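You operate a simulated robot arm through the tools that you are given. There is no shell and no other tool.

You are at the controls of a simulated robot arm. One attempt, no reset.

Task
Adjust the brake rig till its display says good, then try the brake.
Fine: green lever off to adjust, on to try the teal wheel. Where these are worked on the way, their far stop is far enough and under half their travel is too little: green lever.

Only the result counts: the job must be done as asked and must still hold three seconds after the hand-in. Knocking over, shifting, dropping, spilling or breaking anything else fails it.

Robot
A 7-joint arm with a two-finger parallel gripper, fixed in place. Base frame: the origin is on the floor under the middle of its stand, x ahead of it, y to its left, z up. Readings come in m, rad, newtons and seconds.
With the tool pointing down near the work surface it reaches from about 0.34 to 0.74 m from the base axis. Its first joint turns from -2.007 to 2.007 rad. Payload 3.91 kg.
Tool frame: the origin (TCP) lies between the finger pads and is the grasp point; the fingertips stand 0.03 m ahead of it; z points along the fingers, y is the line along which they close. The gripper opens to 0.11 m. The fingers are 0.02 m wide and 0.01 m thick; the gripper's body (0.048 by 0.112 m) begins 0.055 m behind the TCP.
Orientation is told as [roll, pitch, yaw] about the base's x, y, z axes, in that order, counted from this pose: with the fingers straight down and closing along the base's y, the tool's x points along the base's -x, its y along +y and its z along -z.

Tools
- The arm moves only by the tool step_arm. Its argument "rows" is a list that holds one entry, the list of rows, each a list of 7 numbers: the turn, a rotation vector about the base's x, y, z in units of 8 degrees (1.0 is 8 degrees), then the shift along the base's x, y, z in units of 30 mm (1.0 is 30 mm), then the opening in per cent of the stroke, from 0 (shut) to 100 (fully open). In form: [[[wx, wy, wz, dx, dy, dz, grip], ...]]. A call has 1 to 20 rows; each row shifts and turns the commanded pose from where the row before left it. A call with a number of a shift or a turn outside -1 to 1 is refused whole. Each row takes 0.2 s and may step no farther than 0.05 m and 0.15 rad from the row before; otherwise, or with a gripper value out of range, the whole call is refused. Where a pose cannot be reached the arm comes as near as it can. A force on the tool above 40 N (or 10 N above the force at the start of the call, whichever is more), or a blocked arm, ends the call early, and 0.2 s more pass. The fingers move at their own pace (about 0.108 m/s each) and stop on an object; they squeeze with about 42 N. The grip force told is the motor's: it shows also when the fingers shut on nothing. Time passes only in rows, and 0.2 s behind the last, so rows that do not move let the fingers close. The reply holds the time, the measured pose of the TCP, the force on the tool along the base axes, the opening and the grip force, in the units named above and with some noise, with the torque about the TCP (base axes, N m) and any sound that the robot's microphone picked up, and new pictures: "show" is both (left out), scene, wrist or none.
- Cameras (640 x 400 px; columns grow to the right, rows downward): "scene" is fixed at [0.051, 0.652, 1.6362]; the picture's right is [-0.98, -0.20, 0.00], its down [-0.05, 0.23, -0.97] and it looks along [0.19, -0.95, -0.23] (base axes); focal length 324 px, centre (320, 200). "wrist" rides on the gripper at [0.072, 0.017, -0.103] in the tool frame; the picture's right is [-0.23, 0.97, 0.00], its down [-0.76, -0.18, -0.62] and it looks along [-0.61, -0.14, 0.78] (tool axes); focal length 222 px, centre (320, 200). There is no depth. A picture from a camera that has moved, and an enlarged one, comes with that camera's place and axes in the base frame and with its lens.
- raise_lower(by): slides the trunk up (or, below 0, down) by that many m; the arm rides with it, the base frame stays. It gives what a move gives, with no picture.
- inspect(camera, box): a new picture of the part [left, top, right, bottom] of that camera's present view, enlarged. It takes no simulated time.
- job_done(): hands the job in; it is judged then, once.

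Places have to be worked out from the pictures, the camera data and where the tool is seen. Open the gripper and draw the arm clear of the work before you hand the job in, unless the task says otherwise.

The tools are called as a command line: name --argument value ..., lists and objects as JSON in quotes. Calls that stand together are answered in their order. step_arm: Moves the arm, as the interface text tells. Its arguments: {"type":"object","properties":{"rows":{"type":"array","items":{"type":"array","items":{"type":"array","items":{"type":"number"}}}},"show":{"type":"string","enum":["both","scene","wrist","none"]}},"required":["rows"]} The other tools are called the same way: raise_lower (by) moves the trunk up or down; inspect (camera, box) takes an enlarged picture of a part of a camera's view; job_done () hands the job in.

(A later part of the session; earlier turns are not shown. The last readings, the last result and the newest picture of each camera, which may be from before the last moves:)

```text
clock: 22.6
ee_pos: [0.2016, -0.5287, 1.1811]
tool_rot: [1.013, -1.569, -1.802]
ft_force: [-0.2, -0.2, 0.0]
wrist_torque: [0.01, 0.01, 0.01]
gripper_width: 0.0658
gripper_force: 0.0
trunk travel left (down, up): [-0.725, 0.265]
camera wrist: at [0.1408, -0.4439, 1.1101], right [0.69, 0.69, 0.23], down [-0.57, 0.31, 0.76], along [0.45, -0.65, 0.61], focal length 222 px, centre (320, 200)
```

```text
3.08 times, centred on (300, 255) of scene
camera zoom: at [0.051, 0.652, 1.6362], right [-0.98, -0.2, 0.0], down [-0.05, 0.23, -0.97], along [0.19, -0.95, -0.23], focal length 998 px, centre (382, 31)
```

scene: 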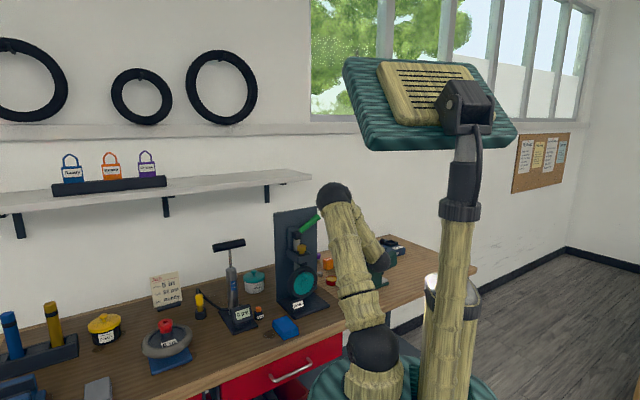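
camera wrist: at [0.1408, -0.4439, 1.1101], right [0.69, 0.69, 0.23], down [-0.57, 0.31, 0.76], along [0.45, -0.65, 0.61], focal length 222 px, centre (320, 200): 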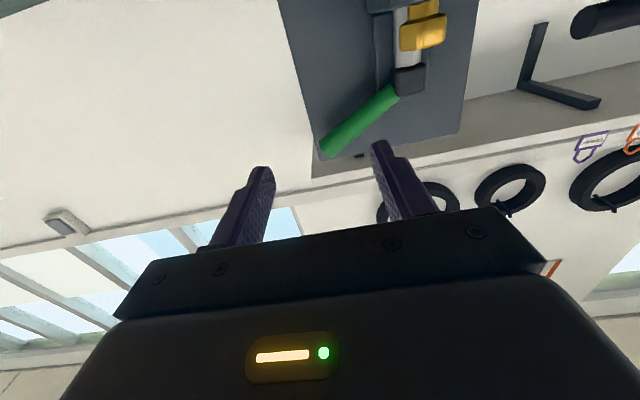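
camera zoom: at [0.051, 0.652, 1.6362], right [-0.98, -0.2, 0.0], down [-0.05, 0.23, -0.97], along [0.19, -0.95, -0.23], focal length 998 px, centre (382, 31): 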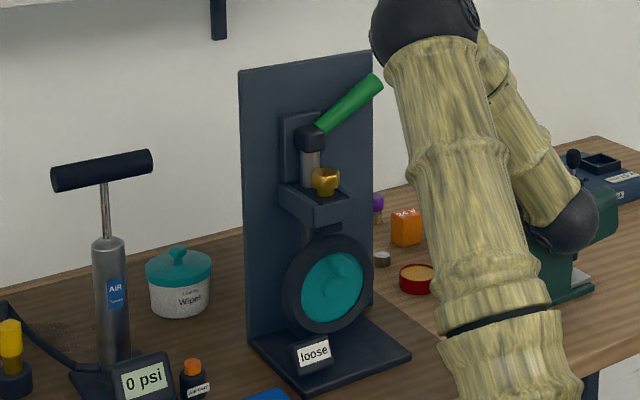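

The lever stays up by itself and the display still says "loose". I zoom the wrist view on the knob to refine its position for a level grip from the front.

inspect --camera "wrist" --box '[370, 0, 470, 100]'

inspect --camera "scene" --box '[285, 225, 320, 260]'

```text
4.00 times, centred on (420, 50) of wrist
camera zoom: at [0.1408, -0.4439, 1.1101], right [0.69, 0.69, 0.23], down [-0.57, 0.31, 0.76], along [0.45, -0.65, 0.61], focal length 888 px, centre (-80, 800)
```

zoom: 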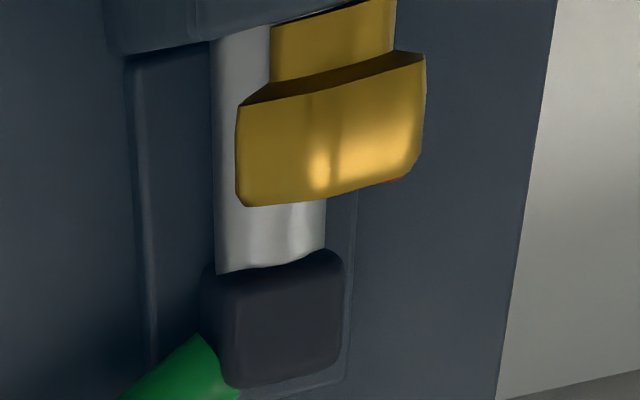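

```text
11.43 times, centred on (302, 242) of scene
camera zoom: at [0.051, 0.652, 1.6362], right [-0.98, -0.2, 0.0], down [-0.05, 0.23, -0.97], along [0.19, -0.95, -0.23], focal length 3708 px, centre (520, -286)
```

zoom: 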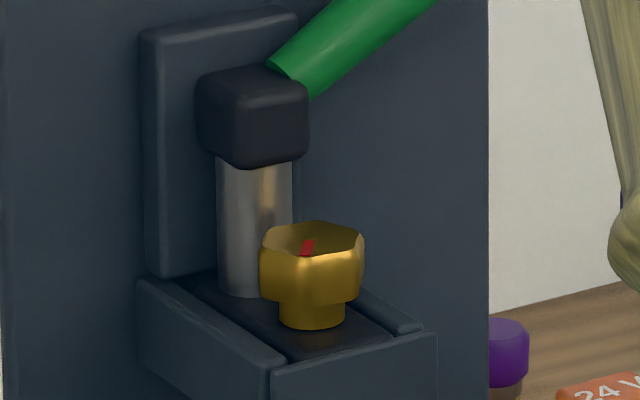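

The knob head comes out at f≈0.6505, l≈-0.130, z≈1.138, i.e. (0.368, -0.552), about 40 mm across. The tray wall below it tops out near z 1.117 and the post is about 43 mm behind. I bring the open gripper level in front of it at f≈0.55.

step_arm --rows '[[[0, 0, 0, 0.793, 0.397, -0.3625, 60], [0, 0, 0, 0.793, 0.397, -0.3625, 60], [0, 0, 0, 0.793, 0.397, -0.3625, 60], [0, 0, 0, 0.793, 0.397, -0.3625, 60], [0, 0, 0, 0, 0, 0, 60]]]' --show "both"

inspect --camera "scene" --box '[270, 210, 350, 320]'

```text
clock: 23.8
ee_pos: [0.2996, -0.4835, 1.1389]
tool_rot: [0.916, -1.568, -1.701]
ft_force: [0.5, 0.5, 0.5]
wrist_torque: [-0.03, 0.0, 0.01]
gripper_width: 0.066
gripper_force: 0.0
trunk travel left (down, up): [-0.725, 0.265]
camera wrist: at [0.2385, -0.3975, 1.0679], right [0.69, 0.69, 0.23], down [-0.57, 0.31, 0.76], along [0.45, -0.65, 0.61], focal length 222 px, centre (320, 200)
```

scene: 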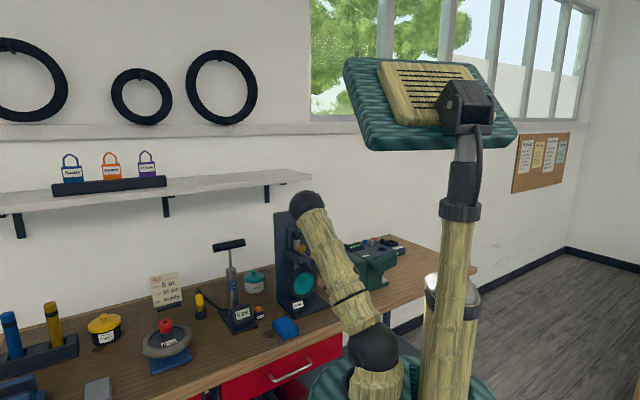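
wrist: 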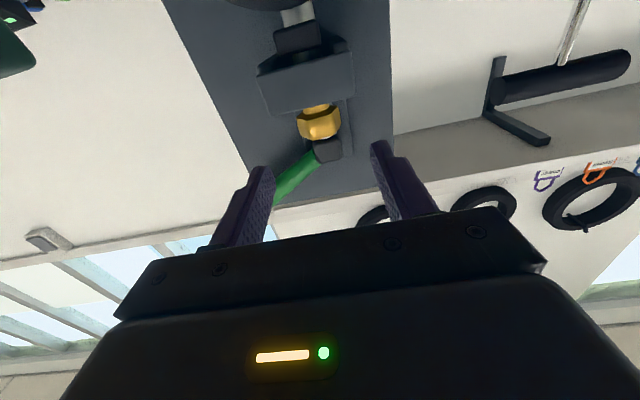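

```text
3.64 times, centred on (310, 265) of scene
camera zoom: at [0.051, 0.652, 1.6362], right [-0.98, -0.2, 0.0], down [-0.05, 0.23, -0.97], along [0.19, -0.95, -0.23], focal length 1180 px, centre (356, -36)
```

zoom: 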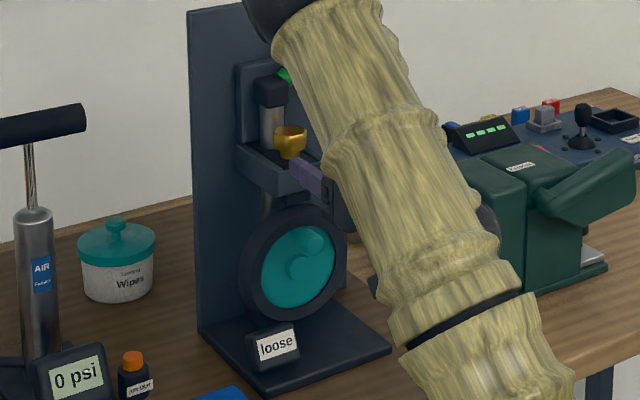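

The knob sits dead ahead (l≈-0.130, z≈1.137, which matches the TCP's l=-0.130 and z=1.139). I slide forward 80 mm so the fingers straddle it.

step_arm --rows '[[[0, 0, 0, 0.6, -0.6, -0.02, 60], [0, 0, 0, 0.6, -0.6, -0.02, 60], [0, 0, 0, 0.4, -0.4, 0, 60], [0, 0, 0, 0.3, -0.3, 0, 60], [0, 0, 0, 0, 0, 0, 60]]]' --show "wrist"

inspect --camera "scene" --box '[280, 220, 330, 260]'

```text
clock: 25.0
ee_pos: [0.3572, -0.5367, 1.1386]
tool_rot: [1.05, -1.569, -1.835]
ft_force: [0.0, 0.2, -0.4]
wrist_torque: [0.01, 0.02, -0.01]
gripper_width: 0.0658
gripper_force: 0.2
trunk travel left (down, up): [-0.725, 0.265]
camera wrist: at [0.296, -0.4511, 1.0665], right [0.69, 0.69, 0.23], down [-0.57, 0.31, 0.76], along [0.45, -0.65, 0.61], focal length 222 px, centre (320, 200)
```

wrist: 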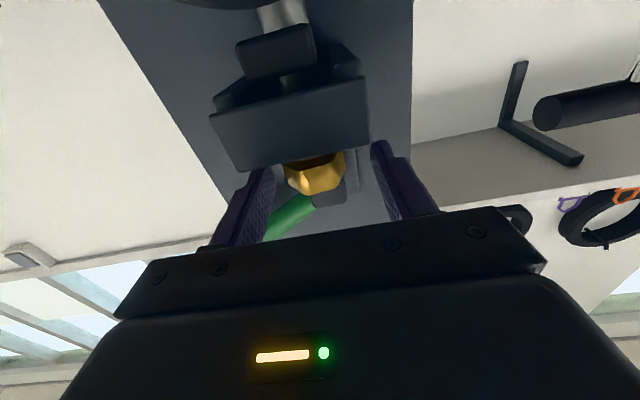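

```text
10.00 times, centred on (305, 240) of scene
camera zoom: at [0.051, 0.652, 1.6362], right [-0.98, -0.2, 0.0], down [-0.05, 0.23, -0.97], along [0.19, -0.95, -0.23], focal length 3245 px, centre (470, -200)
```

zoom: 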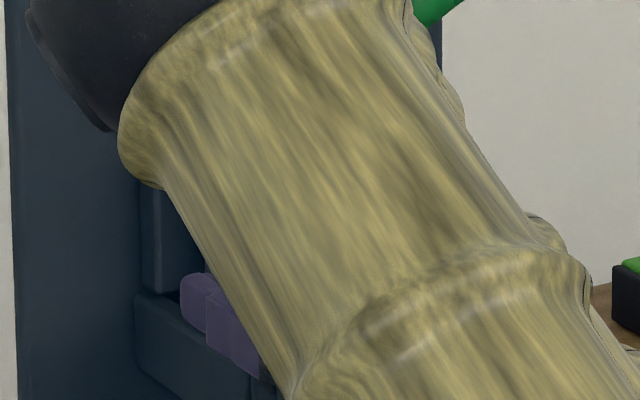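

The fingers straddle the knob with it about 2 mm to the right of centre. I nudge over by that much and close.

step_arm --rows '[[[0, 0, 0, -0.06, -0.06, 0, 60], [0, 0, 0, 0, 0, 0, 40], [0, 0, 0, 0, 0, 0, 20], [0, 0, 0, 0, 0, 0, 10], [0, 0, 0, 0, 0, 0, 10]]]' --show "wrist"

inspect --camera "scene" --box '[260, 260, 340, 320]'

```text
clock: 26.2
ee_pos: [0.3558, -0.5389, 1.1394]
tool_rot: [0.958, -1.569, -1.745]
ft_force: [-1.0, -2.3, -0.1]
wrist_torque: [-0.02, 0.27, -0.04]
gripper_width: 0.0372
gripper_force: 45.4
trunk travel left (down, up): [-0.725, 0.265]
camera wrist: at [0.2945, -0.4538, 1.0662], right [0.69, 0.69, 0.23], down [-0.57, 0.31, 0.76], along [0.45, -0.65, 0.61], focal length 222 px, centre (320, 200)
```

wrist: 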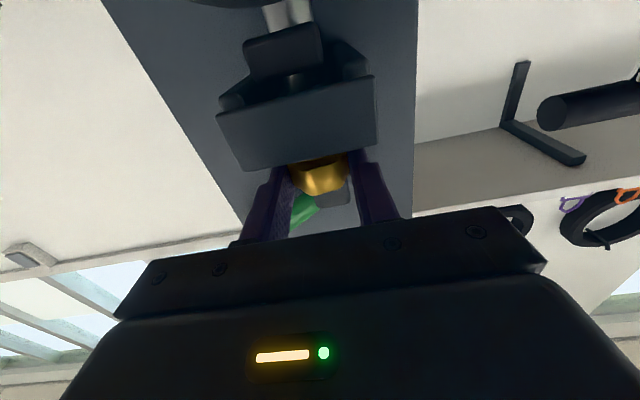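

```text
6.67 times, centred on (300, 290) of scene
camera zoom: at [0.051, 0.652, 1.6362], right [-0.98, -0.2, 0.0], down [-0.05, 0.23, -0.97], along [0.19, -0.95, -0.23], focal length 2163 px, centre (453, -400)
```

zoom: 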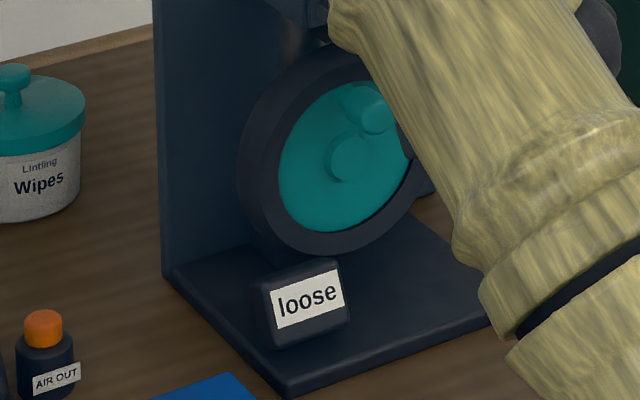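

The knob is held (37 mm across flats, little side load) and the display is visible. I turn the tool about the knob's vertical axis, clockwise as seen from above, 30° in four rows to see what the display does.

step_arm --rows '[[[0, 0, -0.9375, 0.059, 0.052, 0, 10], [0, 0, -0.9375, 0.065, 0.044, 0, 10], [0, 0, -0.9375, 0.07, 0.035, 0, 10], [0, 0, -0.9375, 0.074, 0.025, 0, 10]]]' --show "both"

inspect --camera "scene" --box '[260, 260, 340, 320]'

```text
clock: 27.2
ee_pos: [0.3569, -0.538, 1.1372]
tool_rot: [1.182, -1.57, -2.033]
ft_force: [0.7, -1.8, -1.3]
wrist_torque: [-0.62, -0.39, -0.03]
gripper_width: 0.0374
gripper_force: 45.0
out of reach, approached as far as the arm can: row 1, 2, 3, 4
trunk travel left (down, up): [-0.725, 0.265]
camera wrist: at [0.3012, -0.4491, 1.0662], right [0.73, 0.64, 0.23], down [-0.55, 0.35, 0.76], along [0.41, -0.68, 0.61], focal length 222 px, centre (320, 200)
```

scene: 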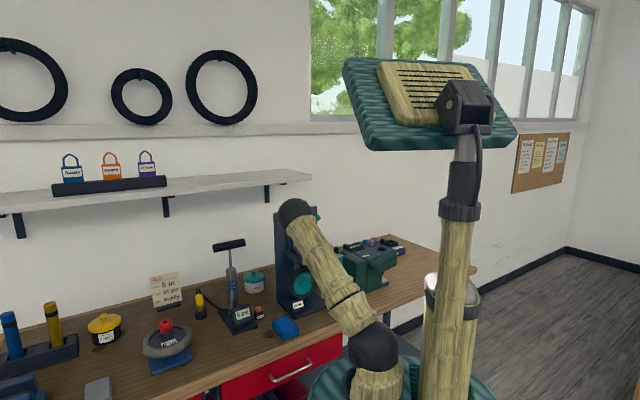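
wrist: 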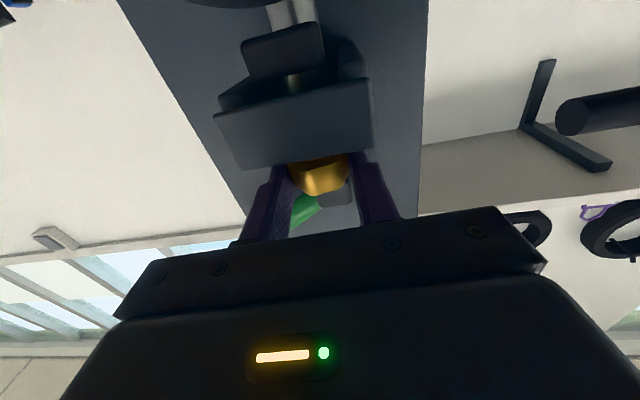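

```text
6.67 times, centred on (300, 290) of scene
camera zoom: at [0.051, 0.652, 1.6362], right [-0.98, -0.2, 0.0], down [-0.05, 0.23, -0.97], along [0.19, -0.95, -0.23], focal length 2163 px, centre (453, -400)
```

zoom: 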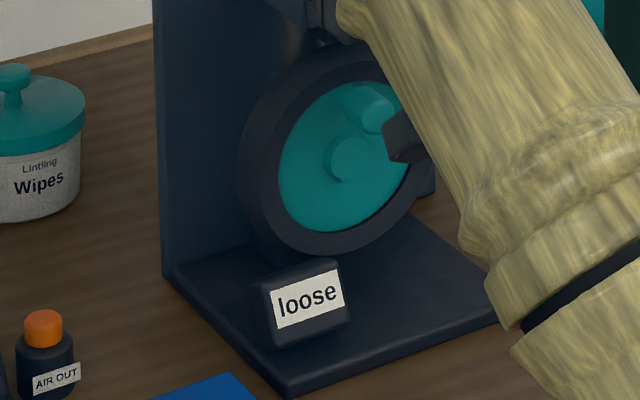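

The arm could only turn about 4° that way before a joint limit, and the display still says "loose". I reverse the same rows, which returns to the start or turns the knob the other way, and see what range there is.

step_arm --rows '[[[0, 0, 0.9375, -0.074, -0.025, 0, 10], [0, 0, 0.9375, -0.07, -0.035, 0, 10], [0, 0, 0.9375, -0.065, -0.044, 0, 10], [0, 0, 0.9375, -0.059, -0.052, 0, 10]]]' --show "wrist"

inspect --camera "scene" --box '[260, 260, 340, 320]'

```text
clock: 28.2
ee_pos: [0.3486, -0.5471, 1.1376]
tool_rot: [2.389, -1.571, -2.72]
ft_force: [9.6, -27.0, 10.3]
wrist_torque: [-0.1, -0.57, -0.51]
gripper_width: 0.0373
gripper_force: 44.7
trunk travel left (down, up): [-0.725, 0.265]
camera wrist: at [0.2571, -0.4977, 1.0656], right [0.32, 0.92, 0.23], down [-0.65, 0.03, 0.76], along [0.69, -0.39, 0.61], focal length 222 px, centre (320, 200)
```

wrist: 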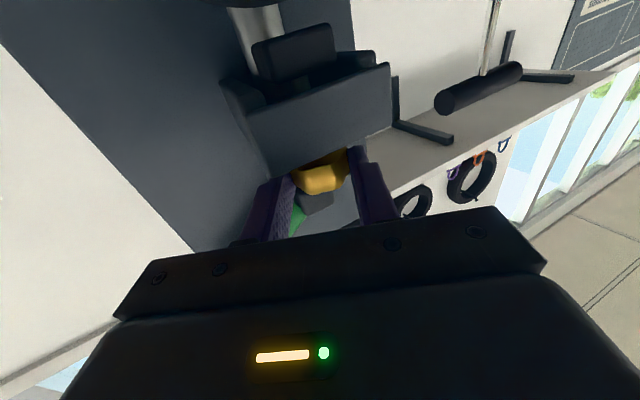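

```text
6.67 times, centred on (300, 290) of scene
camera zoom: at [0.051, 0.652, 1.6362], right [-0.98, -0.2, 0.0], down [-0.05, 0.23, -0.97], along [0.19, -0.95, -0.23], focal length 2163 px, centre (453, -400)
```

zoom: 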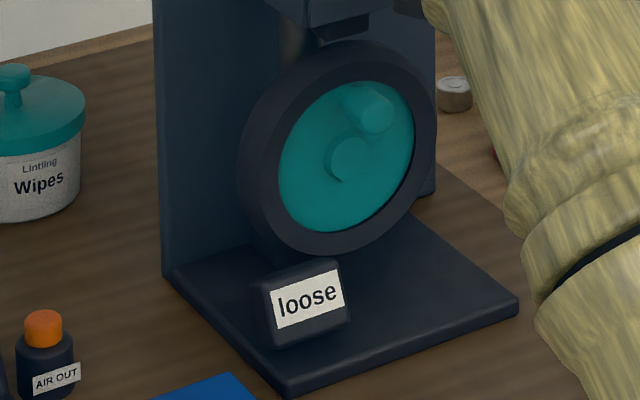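

The tool turned about +29° with the knob (azimuth now about -19°), leaving a 29 N side load from a small centring error. I correct by about 3 mm and look at the pad and display again.

step_arm --rows '[[[0, 0, 0, 0.08, -0.1, 0, 10], [0, 0, 0, 0, 0, 0, 10]]]' --show "none"

inspect --camera "scene" --box '[292, 250, 316, 276]'

inspect --camera "scene" --box '[260, 210, 350, 320]'

```text
clock: 28.8
ee_pos: [0.3492, -0.5476, 1.1378]
tool_rot: [1.621, -1.568, -1.949]
ft_force: [-3.5, -8.7, 6.0]
wrist_torque: [-0.65, -1.1, -0.23]
gripper_width: 0.0374
gripper_force: 44.9
trunk travel left (down, up): [-0.725, 0.265]
```

```text
15.38 times, centred on (304, 263) of scene
camera zoom: at [0.051, 0.652, 1.6362], right [-0.98, -0.2, 0.0], down [-0.05, 0.23, -0.97], along [0.19, -0.95, -0.23], focal length 4992 px, centre (566, -769)
```

zoom: 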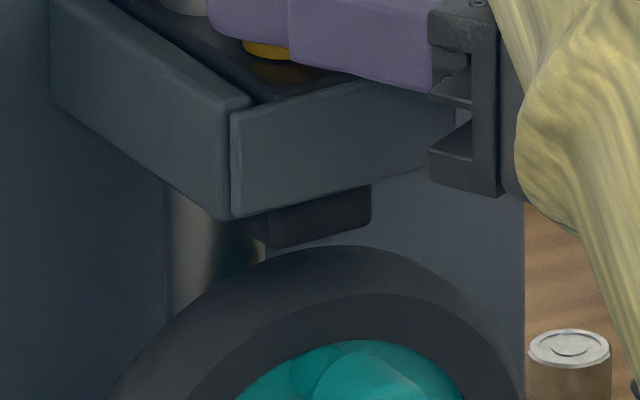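

```text
3.64 times, centred on (305, 265) of scene
camera zoom: at [0.051, 0.652, 1.6362], right [-0.98, -0.2, 0.0], down [-0.05, 0.23, -0.97], along [0.19, -0.95, -0.23], focal length 1180 px, centre (374, -36)
```

zoom: 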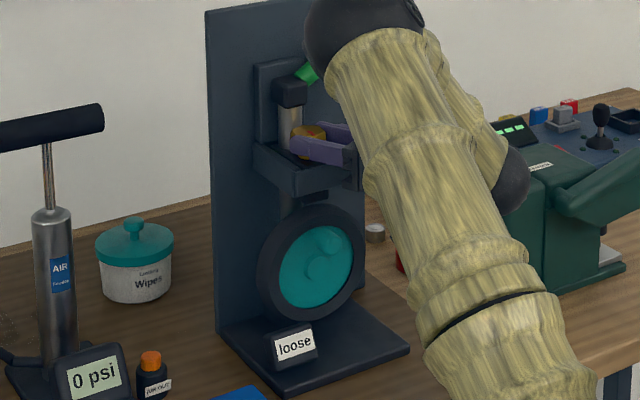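

The pad edge rose slightly with the counter-clockwise turn, so clockwise (from above) should tighten. The usable tool azimuth ends near -49°, so I'll ratchet, gripping the hex at about +11° and turning clockwise 60° to -49°. First I turn back to -49° with the knob.

step_arm --rows '[[[0, 0, -0.925, 0.037, 0.087, 0, 10], [0, 0, -0.925, 0.047, 0.082, 0, 10], [0, 0, -0.925, 0.058, 0.075, 0, 10], [0, 0, -0.925, 0.067, 0.067, 0, 10], [0, 0, 0, 0, 0, 0, 10]]]' --show "wrist"

inspect --camera "scene" --box '[292, 250, 316, 276]'

inspect --camera "wrist" --box '[220, 0, 420, 220]'

```text
clock: 30.0
ee_pos: [0.3562, -0.5374, 1.1384]
tool_rot: [1.158, -1.568, -2.002]
ft_force: [-8.5, -7.6, 7.4]
wrist_torque: [0.29, 0.59, -0.28]
gripper_width: 0.037
gripper_force: 45.1
trunk travel left (down, up): [-0.725, 0.265]
camera wrist: at [0.3, -0.4485, 1.0658], right [0.73, 0.64, 0.23], down [-0.55, 0.35, 0.76], along [0.41, -0.68, 0.61], focal length 222 px, centre (320, 200)
```

wrist: 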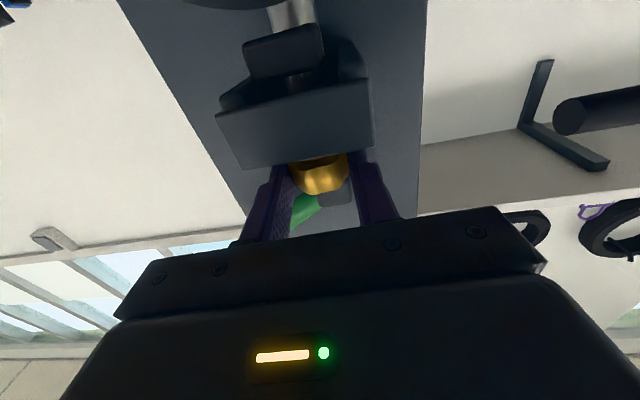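

```text
15.38 times, centred on (304, 263) of scene
camera zoom: at [0.051, 0.652, 1.6362], right [-0.98, -0.2, 0.0], down [-0.05, 0.23, -0.97], along [0.19, -0.95, -0.23], focal length 4992 px, centre (566, -769)
```

zoom: 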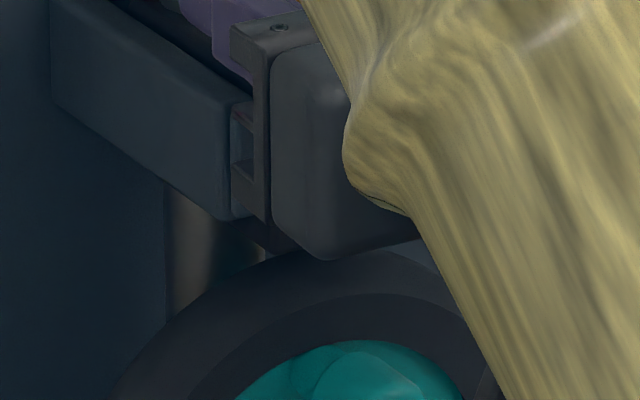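

```text
1.82 times, centred on (320, 110) of wrist
camera zoom: at [0.3, -0.4485, 1.0658], right [0.73, 0.64, 0.23], down [-0.55, 0.35, 0.76], along [0.41, -0.68, 0.61], focal length 404 px, centre (320, 364)
```

zoom: 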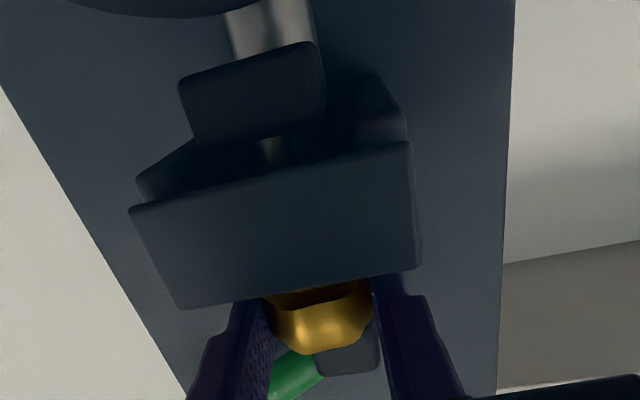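

The knob is back at its starting angle. I open slightly, retreat 45 mm along the tool axis, and swing the tool +60° around the knob axis for the next bite.

step_arm --rows '[[[0, 0, 0, 0, 0, 0, 50], [0, 0, 0, 0, 0, 0, 50], [0, 0, 0, -0.5, 0.563, 0, 50], [0, 0, 0, -0.5, 0.563, 0, 50], [0, 0, 0.9375, -0.206, -0.207, 0, 50], [0, 0, 0.9375, -0.177, -0.232, 0, 50], [0, 0, 0.9375, -0.145, -0.253, 0, 50], [0, 0, 0.9375, -0.111, -0.27, 0, 50], [0, 0, 0.9375, -0.075, -0.282, 0, 50], [0, 0, 0.9375, -0.037, -0.29, 0, 50], [0, 0, 0.9375, 0.001, -0.292, 0, 50], [0, 0, 0.9375, 0.039, -0.29, 0, 50], [0, 0, 0, 0, 0, 0, 50]]]' --show "both"

inspect --camera "scene" --box '[260, 210, 350, 320]'

```text
clock: 32.8
ee_pos: [0.3069, -0.5672, 1.139]
tool_rot: [1.005, -1.568, -0.801]
ft_force: [0.0, 0.3, 0.1]
wrist_torque: [-0.01, 0.02, -0.02]
gripper_width: 0.0549
gripper_force: 0.0
trunk travel left (down, up): [-0.725, 0.265]
camera wrist: at [0.2016, -0.5718, 1.0667], right [-0.2, 0.95, 0.23], down [-0.57, -0.3, 0.76], along [0.8, 0.02, 0.61], focal length 222 px, centre (320, 200)
```

scene: 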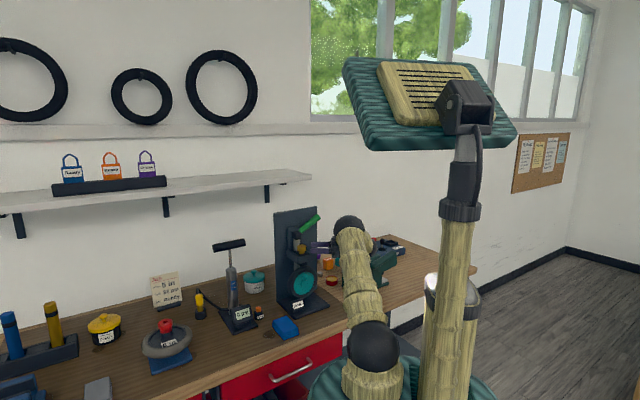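
wrist: 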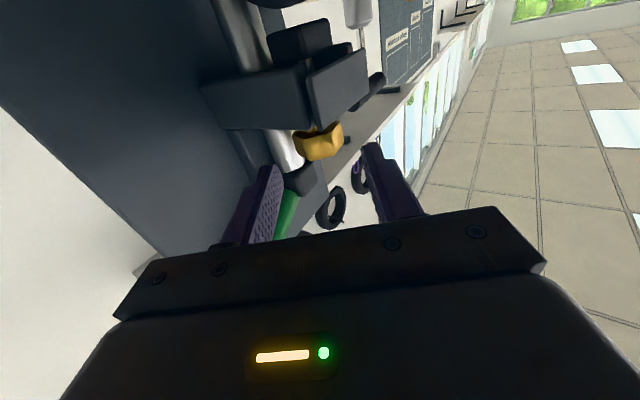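

```text
3.64 times, centred on (305, 265) of scene
camera zoom: at [0.051, 0.652, 1.6362], right [-0.98, -0.2, 0.0], down [-0.05, 0.23, -0.97], along [0.19, -0.95, -0.23], focal length 1180 px, centre (374, -36)
```

zoom: 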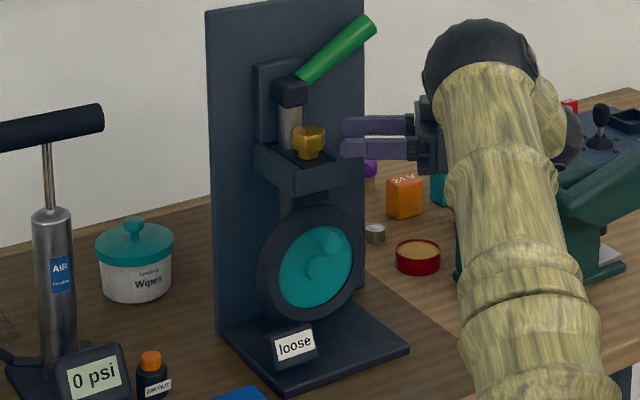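

The tool now points at azimuth ≈ +11° with the knob exactly centred, about 66 mm ahead. I narrow the opening to stay clear of the post, advance 42 mm and close.

step_arm --rows '[[[0, 0, 0, 0.457, 0.092, 0, 45], [0, 0, 0, 0.457, 0.092, 0, 45], [0, 0, 0, 0.457, 0.092, 0, 45], [0, 0, 0, 0, 0, 0, 45], [0, 0, 0, 0, 0, 0, 10], [0, 0, 0, 0, 0, 0, 10], [0, 0, 0, 0, 0, 0, 10]]]' --show "wrist"

inspect --camera "scene" --box '[285, 225, 320, 260]'

```text
clock: 34.4
ee_pos: [0.3487, -0.5594, 1.1395]
tool_rot: [0.6, -1.571, -0.395]
ft_force: [3.8, -4.5, 2.1]
wrist_torque: [-0.47, 0.32, -0.13]
gripper_width: 0.0374
gripper_force: 45.8
trunk travel left (down, up): [-0.725, 0.265]
camera wrist: at [0.2443, -0.5636, 1.0675], right [-0.2, 0.95, 0.23], down [-0.57, -0.3, 0.76], along [0.8, 0.02, 0.61], focal length 222 px, centre (320, 200)
```

wrist: 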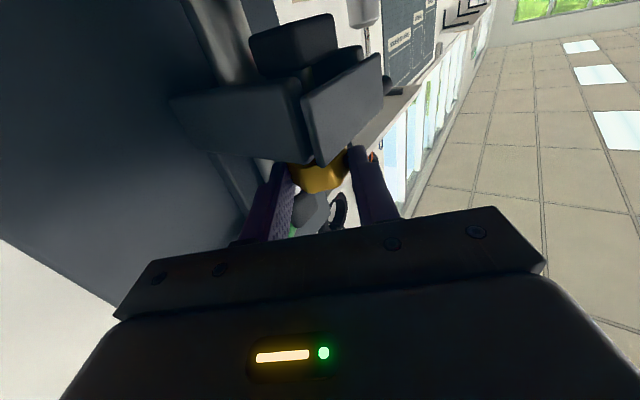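

```text
11.43 times, centred on (302, 242) of scene
camera zoom: at [0.051, 0.652, 1.6362], right [-0.98, -0.2, 0.0], down [-0.05, 0.23, -0.97], along [0.19, -0.95, -0.23], focal length 3708 px, centre (520, -286)
```

zoom: 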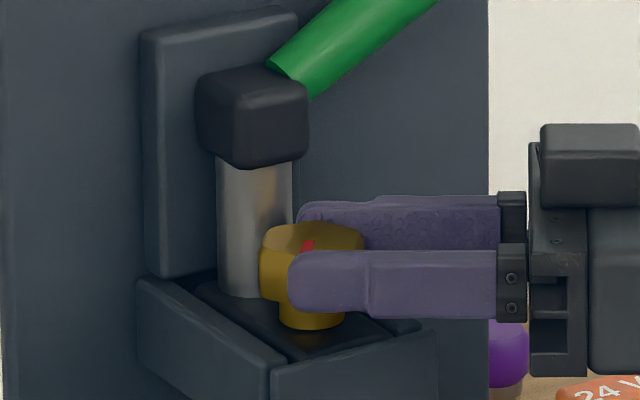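

The knob is gripped squarely again at 37 mm. The fitted axis is (0.3715, -0.5548), 23 mm ahead of the TCP. I turn clockwise 30° and read the display.

step_arm --rows '[[[0, 0, -0.9375, -0.0135, 0.1008, 0, 10], [0, 0, -0.9375, 0, 0.1016, 0, 10], [0, 0, -0.9375, 0.013, 0.1008, 0, 10], [0, 0, -0.9375, 0.026, 0.0983, 0, 10], [0, 0, 0, 0, 0, 0, 10]]]' --show "none"

inspect --camera "scene" --box '[292, 250, 316, 276]'

inspect --camera "scene" --box '[260, 210, 350, 320]'

```text
clock: 35.6
ee_pos: [0.3487, -0.5483, 1.1387]
tool_rot: [-3.136, -1.568, 2.816]
ft_force: [14.0, -11.8, 19.1]
wrist_torque: [0.01, -0.47, -0.15]
gripper_width: 0.0373
gripper_force: 45.7
trunk travel left (down, up): [-0.725, 0.265]
```

```text
15.38 times, centred on (304, 263) of scene
camera zoom: at [0.051, 0.652, 1.6362], right [-0.98, -0.2, 0.0], down [-0.05, 0.23, -0.97], along [0.19, -0.95, -0.23], focal length 4992 px, centre (566, -769)
```

zoom: 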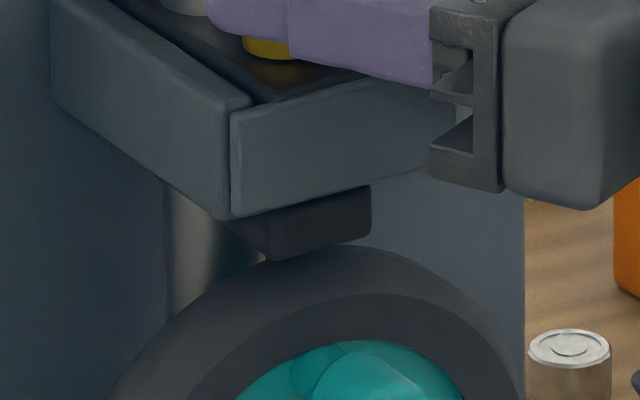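

```text
3.64 times, centred on (305, 265) of scene
camera zoom: at [0.051, 0.652, 1.6362], right [-0.98, -0.2, 0.0], down [-0.05, 0.23, -0.97], along [0.19, -0.95, -0.23], focal length 1180 px, centre (374, -36)
```

zoom: 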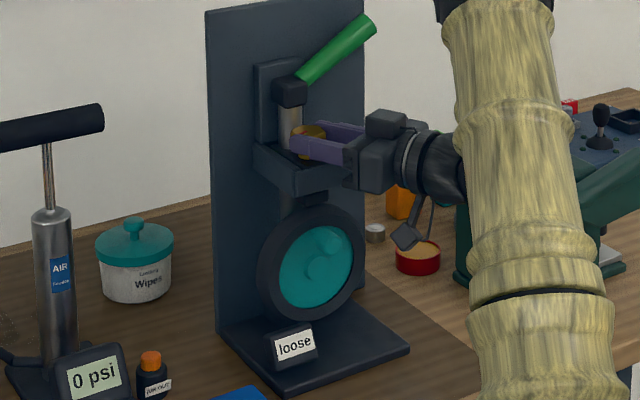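

Clockwise is the tightening direction: the pad's lower edge has moved down about 10 px since the start. The display still says "loose" and the load is modest, so I turn another 15° and recheck.

step_arm --rows '[[[0, 0, -0.9375, 0.0387, 0.0939, 0.02, 10], [0, 0, -0.9375, 0.0506, 0.0882, 0.02, 10], [0, 0, 0, 0, 0, 0, 10]]]' --show "none"

inspect --camera "scene" --box '[260, 230, 340, 320]'

```text
clock: 36.4
ee_pos: [0.3522, -0.5433, 1.1385]
tool_rot: [0.036, -1.566, -0.619]
ft_force: [10.5, -9.0, 9.7]
wrist_torque: [-0.7, -0.11, -0.01]
gripper_width: 0.0374
gripper_force: 44.6
trunk travel left (down, up): [-0.725, 0.265]
```

```text
4.44 times, centred on (300, 275) of scene
camera zoom: at [0.051, 0.652, 1.6362], right [-0.98, -0.2, 0.0], down [-0.05, 0.23, -0.97], along [0.19, -0.95, -0.23], focal length 1442 px, centre (409, -133)
```

zoom: 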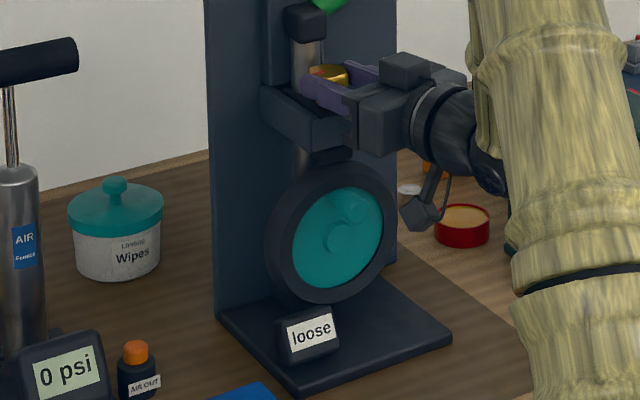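

It still says "loose". I turn the last 15° of this stroke.

step_arm --rows '[[[0, 0, -0.9375, 0.0616, 0.0808, 0.01, 10], [0, 0, -0.9375, 0.0717, 0.072, 0.01, 10], [0, 0, 0, 0, 0, 0, 10]]]' --show "wrist"

inspect --camera "scene" --box '[260, 230, 340, 320]'

```text
clock: 37.2
ee_pos: [0.3555, -0.5381, 1.1385]
tool_rot: [0.2, -1.567, -1.046]
ft_force: [2.7, -0.3, 3.8]
wrist_torque: [-0.02, 0.48, 0.05]
gripper_width: 0.0373
gripper_force: 45.4
trunk travel left (down, up): [-0.725, 0.265]
camera wrist: at [0.2997, -0.4485, 1.0669], right [0.73, 0.65, 0.23], down [-0.55, 0.35, 0.76], along [0.41, -0.68, 0.6], focal length 222 px, centre (320, 200)
```

wrist: 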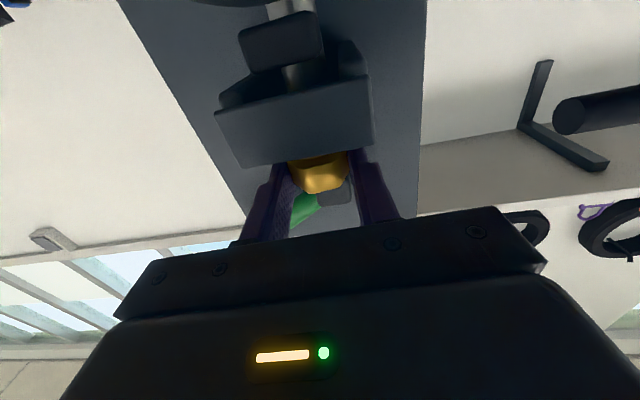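

```text
4.44 times, centred on (300, 275) of scene
camera zoom: at [0.051, 0.652, 1.6362], right [-0.98, -0.2, 0.0], down [-0.05, 0.23, -0.97], along [0.19, -0.95, -0.23], focal length 1442 px, centre (409, -133)
```

zoom: 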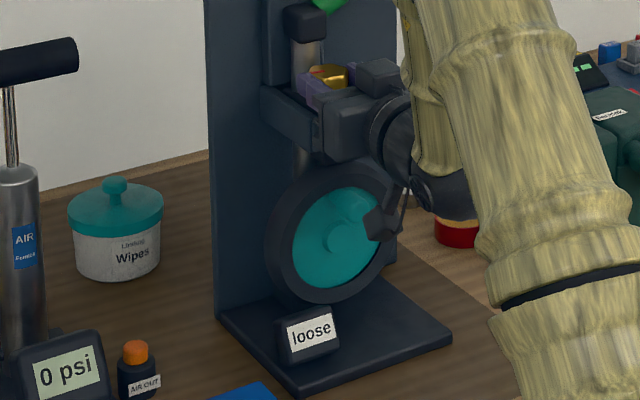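

It still says "loose", but the pad is visibly closer to the wheel. I repeat the ratchet: open, retreat, swing +60°, advance and grip again.

step_arm --rows '[[[0, 0, 0, 0, 0, 0, 48], [0, 0, 0, 0, 0, 0, 48], [0, 0, 0, -0.5, 0.563, 0, 48], [0, 0, 0, -0.5, 0.563, 0, 48], [0, 0, 0.9375, -0.21, -0.211, 0, 48], [0, 0, 0.9375, -0.181, -0.237, 0, 48], [0, 0, 0.9375, -0.148, -0.258, 0, 48], [0, 0, 0.9375, -0.113, -0.275, 0, 48], [0, 0, 0.9375, -0.076, -0.288, 0, 48], [0, 0, 0.9375, -0.038, -0.295, 0, 48], [0, 0, 0.9375, 0.001, -0.298, 0, 48], [0, 0, 0.9375, 0.04, -0.295, 0, 48], [0, 0, 0, 0, 0, 0, 45]]]' --show "wrist"

inspect --camera "scene" --box '[260, 210, 350, 320]'

```text
clock: 40.0
ee_pos: [0.3017, -0.5687, 1.1394]
tool_rot: [1.007, -1.569, -0.802]
ft_force: [-0.2, 0.5, 0.2]
wrist_torque: [0.0, 0.01, 0.01]
gripper_width: 0.0495
gripper_force: 0.0
trunk travel left (down, up): [-0.725, 0.265]
camera wrist: at [0.1982, -0.572, 1.0682], right [-0.2, 0.95, 0.23], down [-0.57, -0.3, 0.76], along [0.8, 0.02, 0.61], focal length 222 px, centre (320, 200)
```

wrist: 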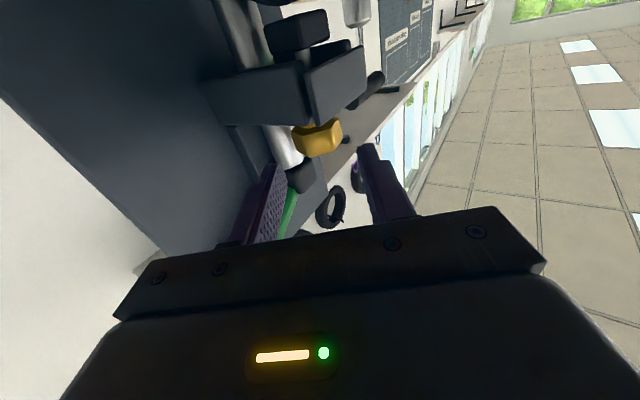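

```text
3.64 times, centred on (305, 265) of scene
camera zoom: at [0.051, 0.652, 1.6362], right [-0.98, -0.2, 0.0], down [-0.05, 0.23, -0.97], along [0.19, -0.95, -0.23], focal length 1180 px, centre (374, -36)
```

zoom: 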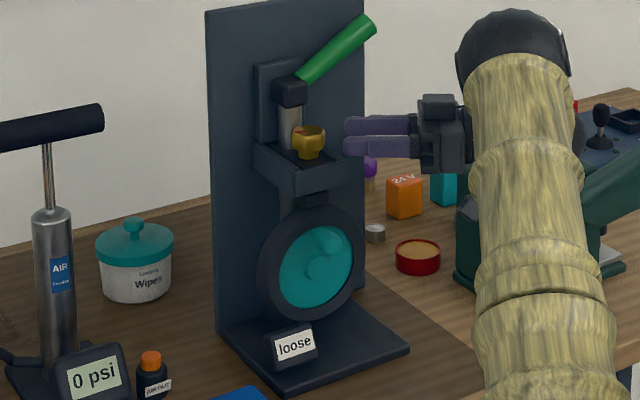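

The knob is centred again, about 71 mm ahead of the TCP. I advance 48 mm, close, and turn clockwise 15°.

step_arm --rows '[[[0, 0, 0, 0.52, 0.105, 0, 45], [0, 0, 0, 0.52, 0.105, 0, 45], [0, 0, 0, 0.52, 0.105, 0, 45], [0, 0, 0, 0, 0, 0, 45], [0, 0, 0, 0, 0, 0, 10], [0, 0, 0, 0, 0, 0, 10], [0, 0, 0, 0, 0, 0, 10], [0, 0, -0.9375, -0.0135, 0.1008, 0, 10], [0, 0, -0.9375, 0, 0.1016, 0, 10], [0, 0, 0, 0, 0, 0, 10]]]' --show "wrist"

inspect --camera "scene" --box '[260, 210, 350, 320]'

```text
clock: 42.2
ee_pos: [0.3515, -0.5541, 1.1406]
tool_rot: [1.446, -1.568, -1.504]
ft_force: [-0.3, -9.6, 2.6]
wrist_torque: [-0.62, -0.2, -0.18]
gripper_width: 0.0377
gripper_force: 45.0
trunk travel left (down, up): [-0.725, 0.265]
camera wrist: at [0.2488, -0.5303, 1.068], right [0.06, 0.97, 0.23], down [-0.63, -0.14, 0.76], along [0.77, -0.19, 0.61], focal length 222 px, centre (320, 200)
```

wrist: 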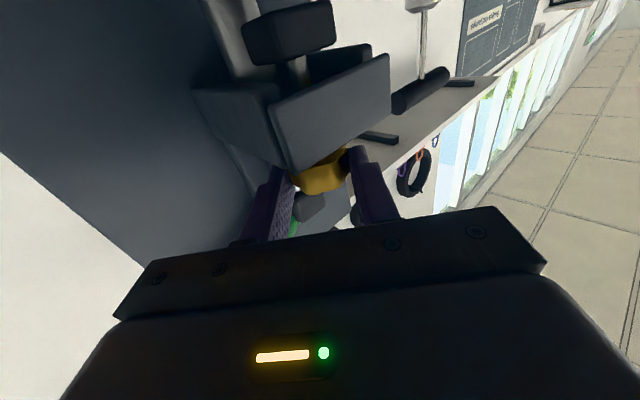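

```text
3.64 times, centred on (305, 265) of scene
camera zoom: at [0.051, 0.652, 1.6362], right [-0.98, -0.2, 0.0], down [-0.05, 0.23, -0.97], along [0.19, -0.95, -0.23], focal length 1180 px, centre (374, -36)
```

zoom: 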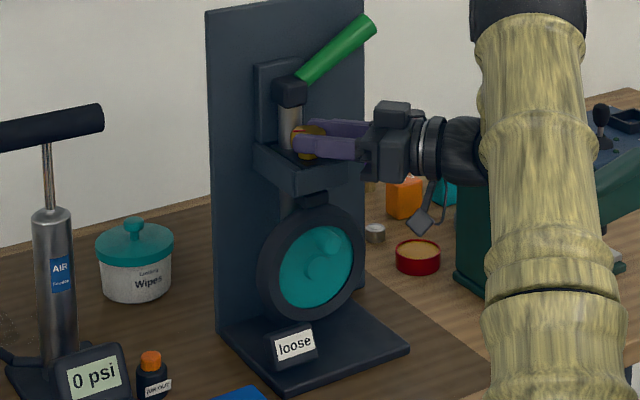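

Grip and turn are going smoothly, and the display still says "loose". I turn another 15° clockwise.

step_arm --rows '[[[0, 0, -0.9375, 0.013, 0.1008, 0, 10], [0, 0, -0.9375, 0.026, 0.0983, 0, 10], [0, 0, 0, 0, 0, 0, 10]]]' --show "none"

inspect --camera "scene" --box '[260, 230, 340, 320]'

inspect --camera "scene" --box '[292, 250, 316, 276]'

```text
clock: 43.0
ee_pos: [0.3523, -0.5491, 1.1389]
tool_rot: [1.167, -1.567, -1.491]
ft_force: [2.9, -13.0, -0.2]
wrist_torque: [-0.52, -0.42, -0.22]
gripper_width: 0.0373
gripper_force: 45.2
trunk travel left (down, up): [-0.725, 0.265]
```

```text
4.44 times, centred on (300, 275) of scene
camera zoom: at [0.051, 0.652, 1.6362], right [-0.98, -0.2, 0.0], down [-0.05, 0.23, -0.97], along [0.19, -0.95, -0.23], focal length 1442 px, centre (409, -133)
```

zoom: 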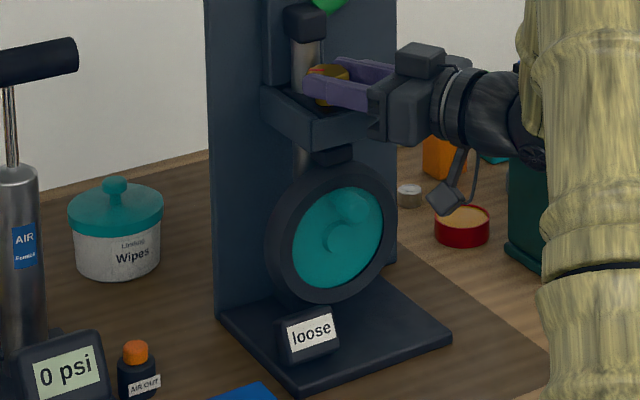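

```text
15.38 times, centred on (304, 263) of scene
camera zoom: at [0.051, 0.652, 1.6362], right [-0.98, -0.2, 0.0], down [-0.05, 0.23, -0.97], along [0.19, -0.95, -0.23], focal length 4992 px, centre (566, -769)
```

zoom: 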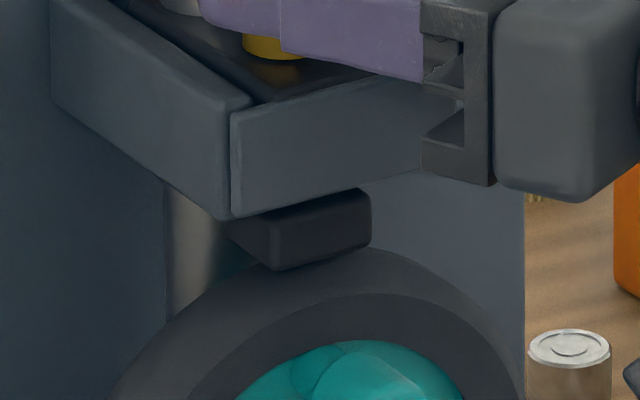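

The pad keeps coming down (lower corner now at y≈271 against 252 at the start) and the display says "loose". I continue another 15° clockwise.

step_arm --rows '[[[0, 0, -0.9375, 0.0387, 0.0939, 0, 10], [0, 0, -0.9375, 0.0506, 0.0882, 0, 10], [0, 0, 0, 0, 0, 0, 10]]]' --show "none"

inspect --camera "scene" --box '[260, 230, 340, 320]'

```text
clock: 43.8
ee_pos: [0.3528, -0.5428, 1.1391]
tool_rot: [1.215, -1.569, -1.798]
ft_force: [6.7, -19.9, 4.6]
wrist_torque: [-0.46, -0.04, -0.28]
gripper_width: 0.0373
gripper_force: 45.0
trunk travel left (down, up): [-0.725, 0.265]
```

```text
4.44 times, centred on (300, 275) of scene
camera zoom: at [0.051, 0.652, 1.6362], right [-0.98, -0.2, 0.0], down [-0.05, 0.23, -0.97], along [0.19, -0.95, -0.23], focal length 1442 px, centre (409, -133)
```

zoom: 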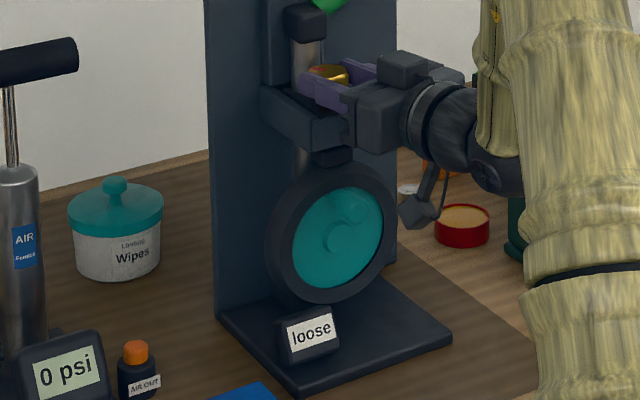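

It still says "loose", with a small sideways load building up. I finish this stroke with 15° more and a slight correction in y.

step_arm --rows '[[[0, 0, -0.9375, 0.07, 0.05, 0, 10], [0, 0, -0.9375, 0.08, 0.04, 0, 10], [0, 0, 0, 0, 0, 0, 10]]]' --show "wrist"

inspect --camera "scene" --box '[260, 230, 340, 320]'

inspect --camera "wrist" --box '[220, 0, 420, 220]'

```text
clock: 44.6
ee_pos: [0.3575, -0.5393, 1.1397]
tool_rot: [1.112, -1.568, -1.956]
ft_force: [0.3, -12.4, 5.5]
wrist_torque: [-0.96, 0.0, -0.19]
gripper_width: 0.0375
gripper_force: 45.0
trunk travel left (down, up): [-0.725, 0.265]
camera wrist: at [0.3017, -0.4506, 1.0679], right [0.73, 0.65, 0.23], down [-0.55, 0.35, 0.76], along [0.41, -0.68, 0.61], focal length 222 px, centre (320, 200)
```

wrist: 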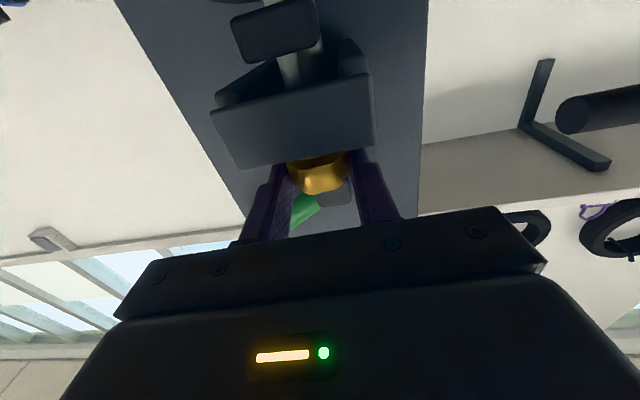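

```text
4.44 times, centred on (300, 275) of scene
camera zoom: at [0.051, 0.652, 1.6362], right [-0.98, -0.2, 0.0], down [-0.05, 0.23, -0.97], along [0.19, -0.95, -0.23], focal length 1442 px, centre (409, -133)
```

zoom: 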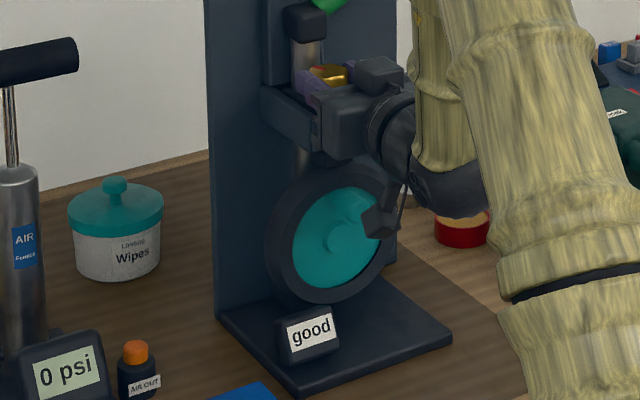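

```text
1.82 times, centred on (320, 110) of wrist
camera zoom: at [0.3017, -0.4506, 1.0679], right [0.73, 0.65, 0.23], down [-0.55, 0.35, 0.76], along [0.41, -0.68, 0.61], focal length 404 px, centre (320, 364)
```

zoom: 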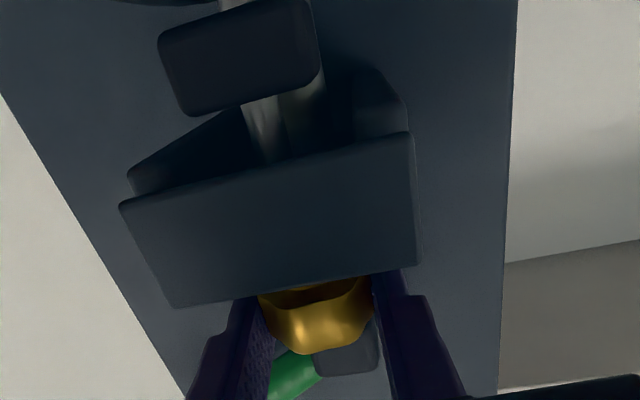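

The display now says "good". I open the fingers without moving, retreat straight back, and check that it stays "good".

step_arm --rows '[[[0, 0, 0, 0, 0, 0, 30], [0, 0, 0, 0, 0, 0, 45], [0, 0, 0, 0, 0, 0, 50], [0, 0, 0, -0.4, 0.45, 0, 50], [0, 0, 0, -0.5, 0.563, 0, 50], [0, 0, 0, -0.5, 0.563, 0, 50], [0, 0, 0, -0.5, 0.563, 0, 50], [0, 0, 0, 0, 0, 0, 50]]]' --show "both"

inspect --camera "scene" --box '[260, 230, 340, 320]'

inspect --camera "scene" --box '[292, 250, 316, 276]'

```text
clock: 46.4
ee_pos: [0.3007, -0.473, 1.1416]
tool_rot: [1.257, -1.569, -2.099]
ft_force: [-0.7, 0.4, 1.0]
wrist_torque: [-0.02, 0.01, 0.01]
gripper_width: 0.0549
gripper_force: 0.0
trunk travel left (down, up): [-0.725, 0.265]
camera wrist: at [0.2462, -0.3843, 1.0691], right [0.73, 0.65, 0.23], down [-0.55, 0.35, 0.76], along [0.41, -0.68, 0.61], focal length 222 px, centre (320, 200)
```

scene: 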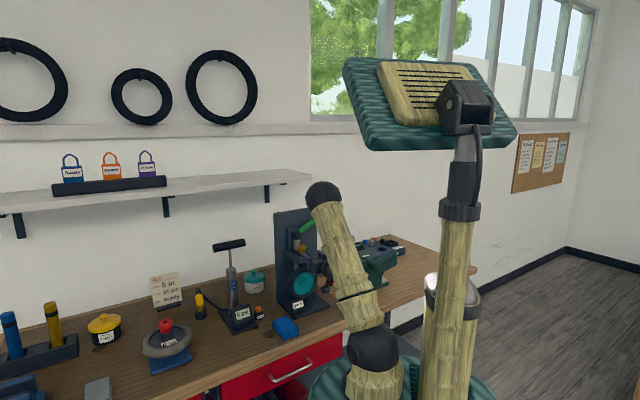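
wrist: 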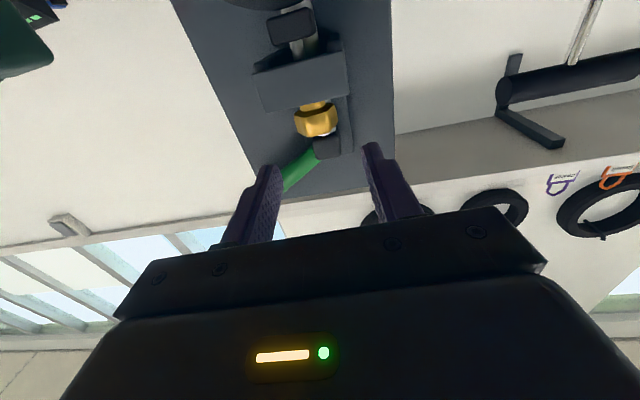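

```text
4.44 times, centred on (300, 275) of scene
camera zoom: at [0.051, 0.652, 1.6362], right [-0.98, -0.2, 0.0], down [-0.05, 0.23, -0.97], along [0.19, -0.95, -0.23], focal length 1442 px, centre (409, -133)
```

zoom: 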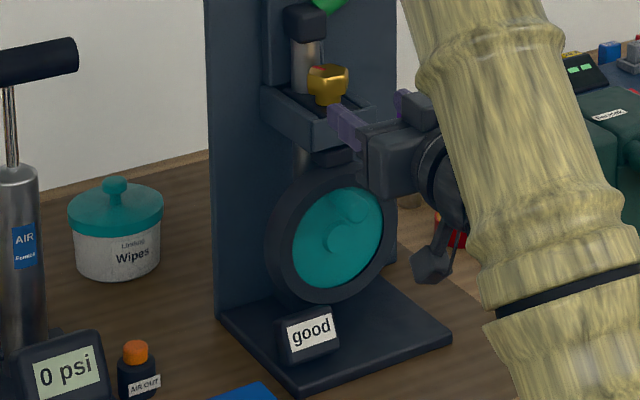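

```text
15.38 times, centred on (304, 263) of scene
camera zoom: at [0.051, 0.652, 1.6362], right [-0.98, -0.2, 0.0], down [-0.05, 0.23, -0.97], along [0.19, -0.95, -0.23], focal length 4992 px, centre (566, -769)
```

zoom: 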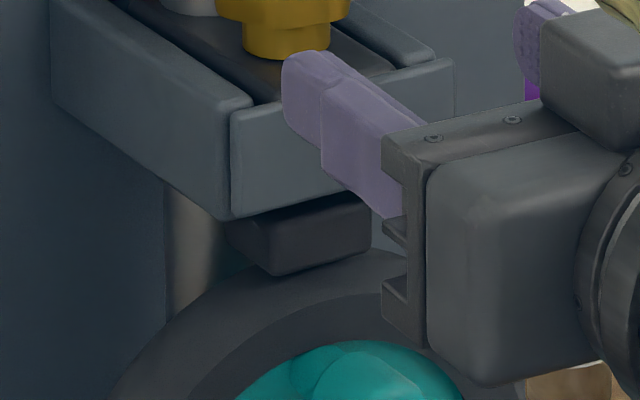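

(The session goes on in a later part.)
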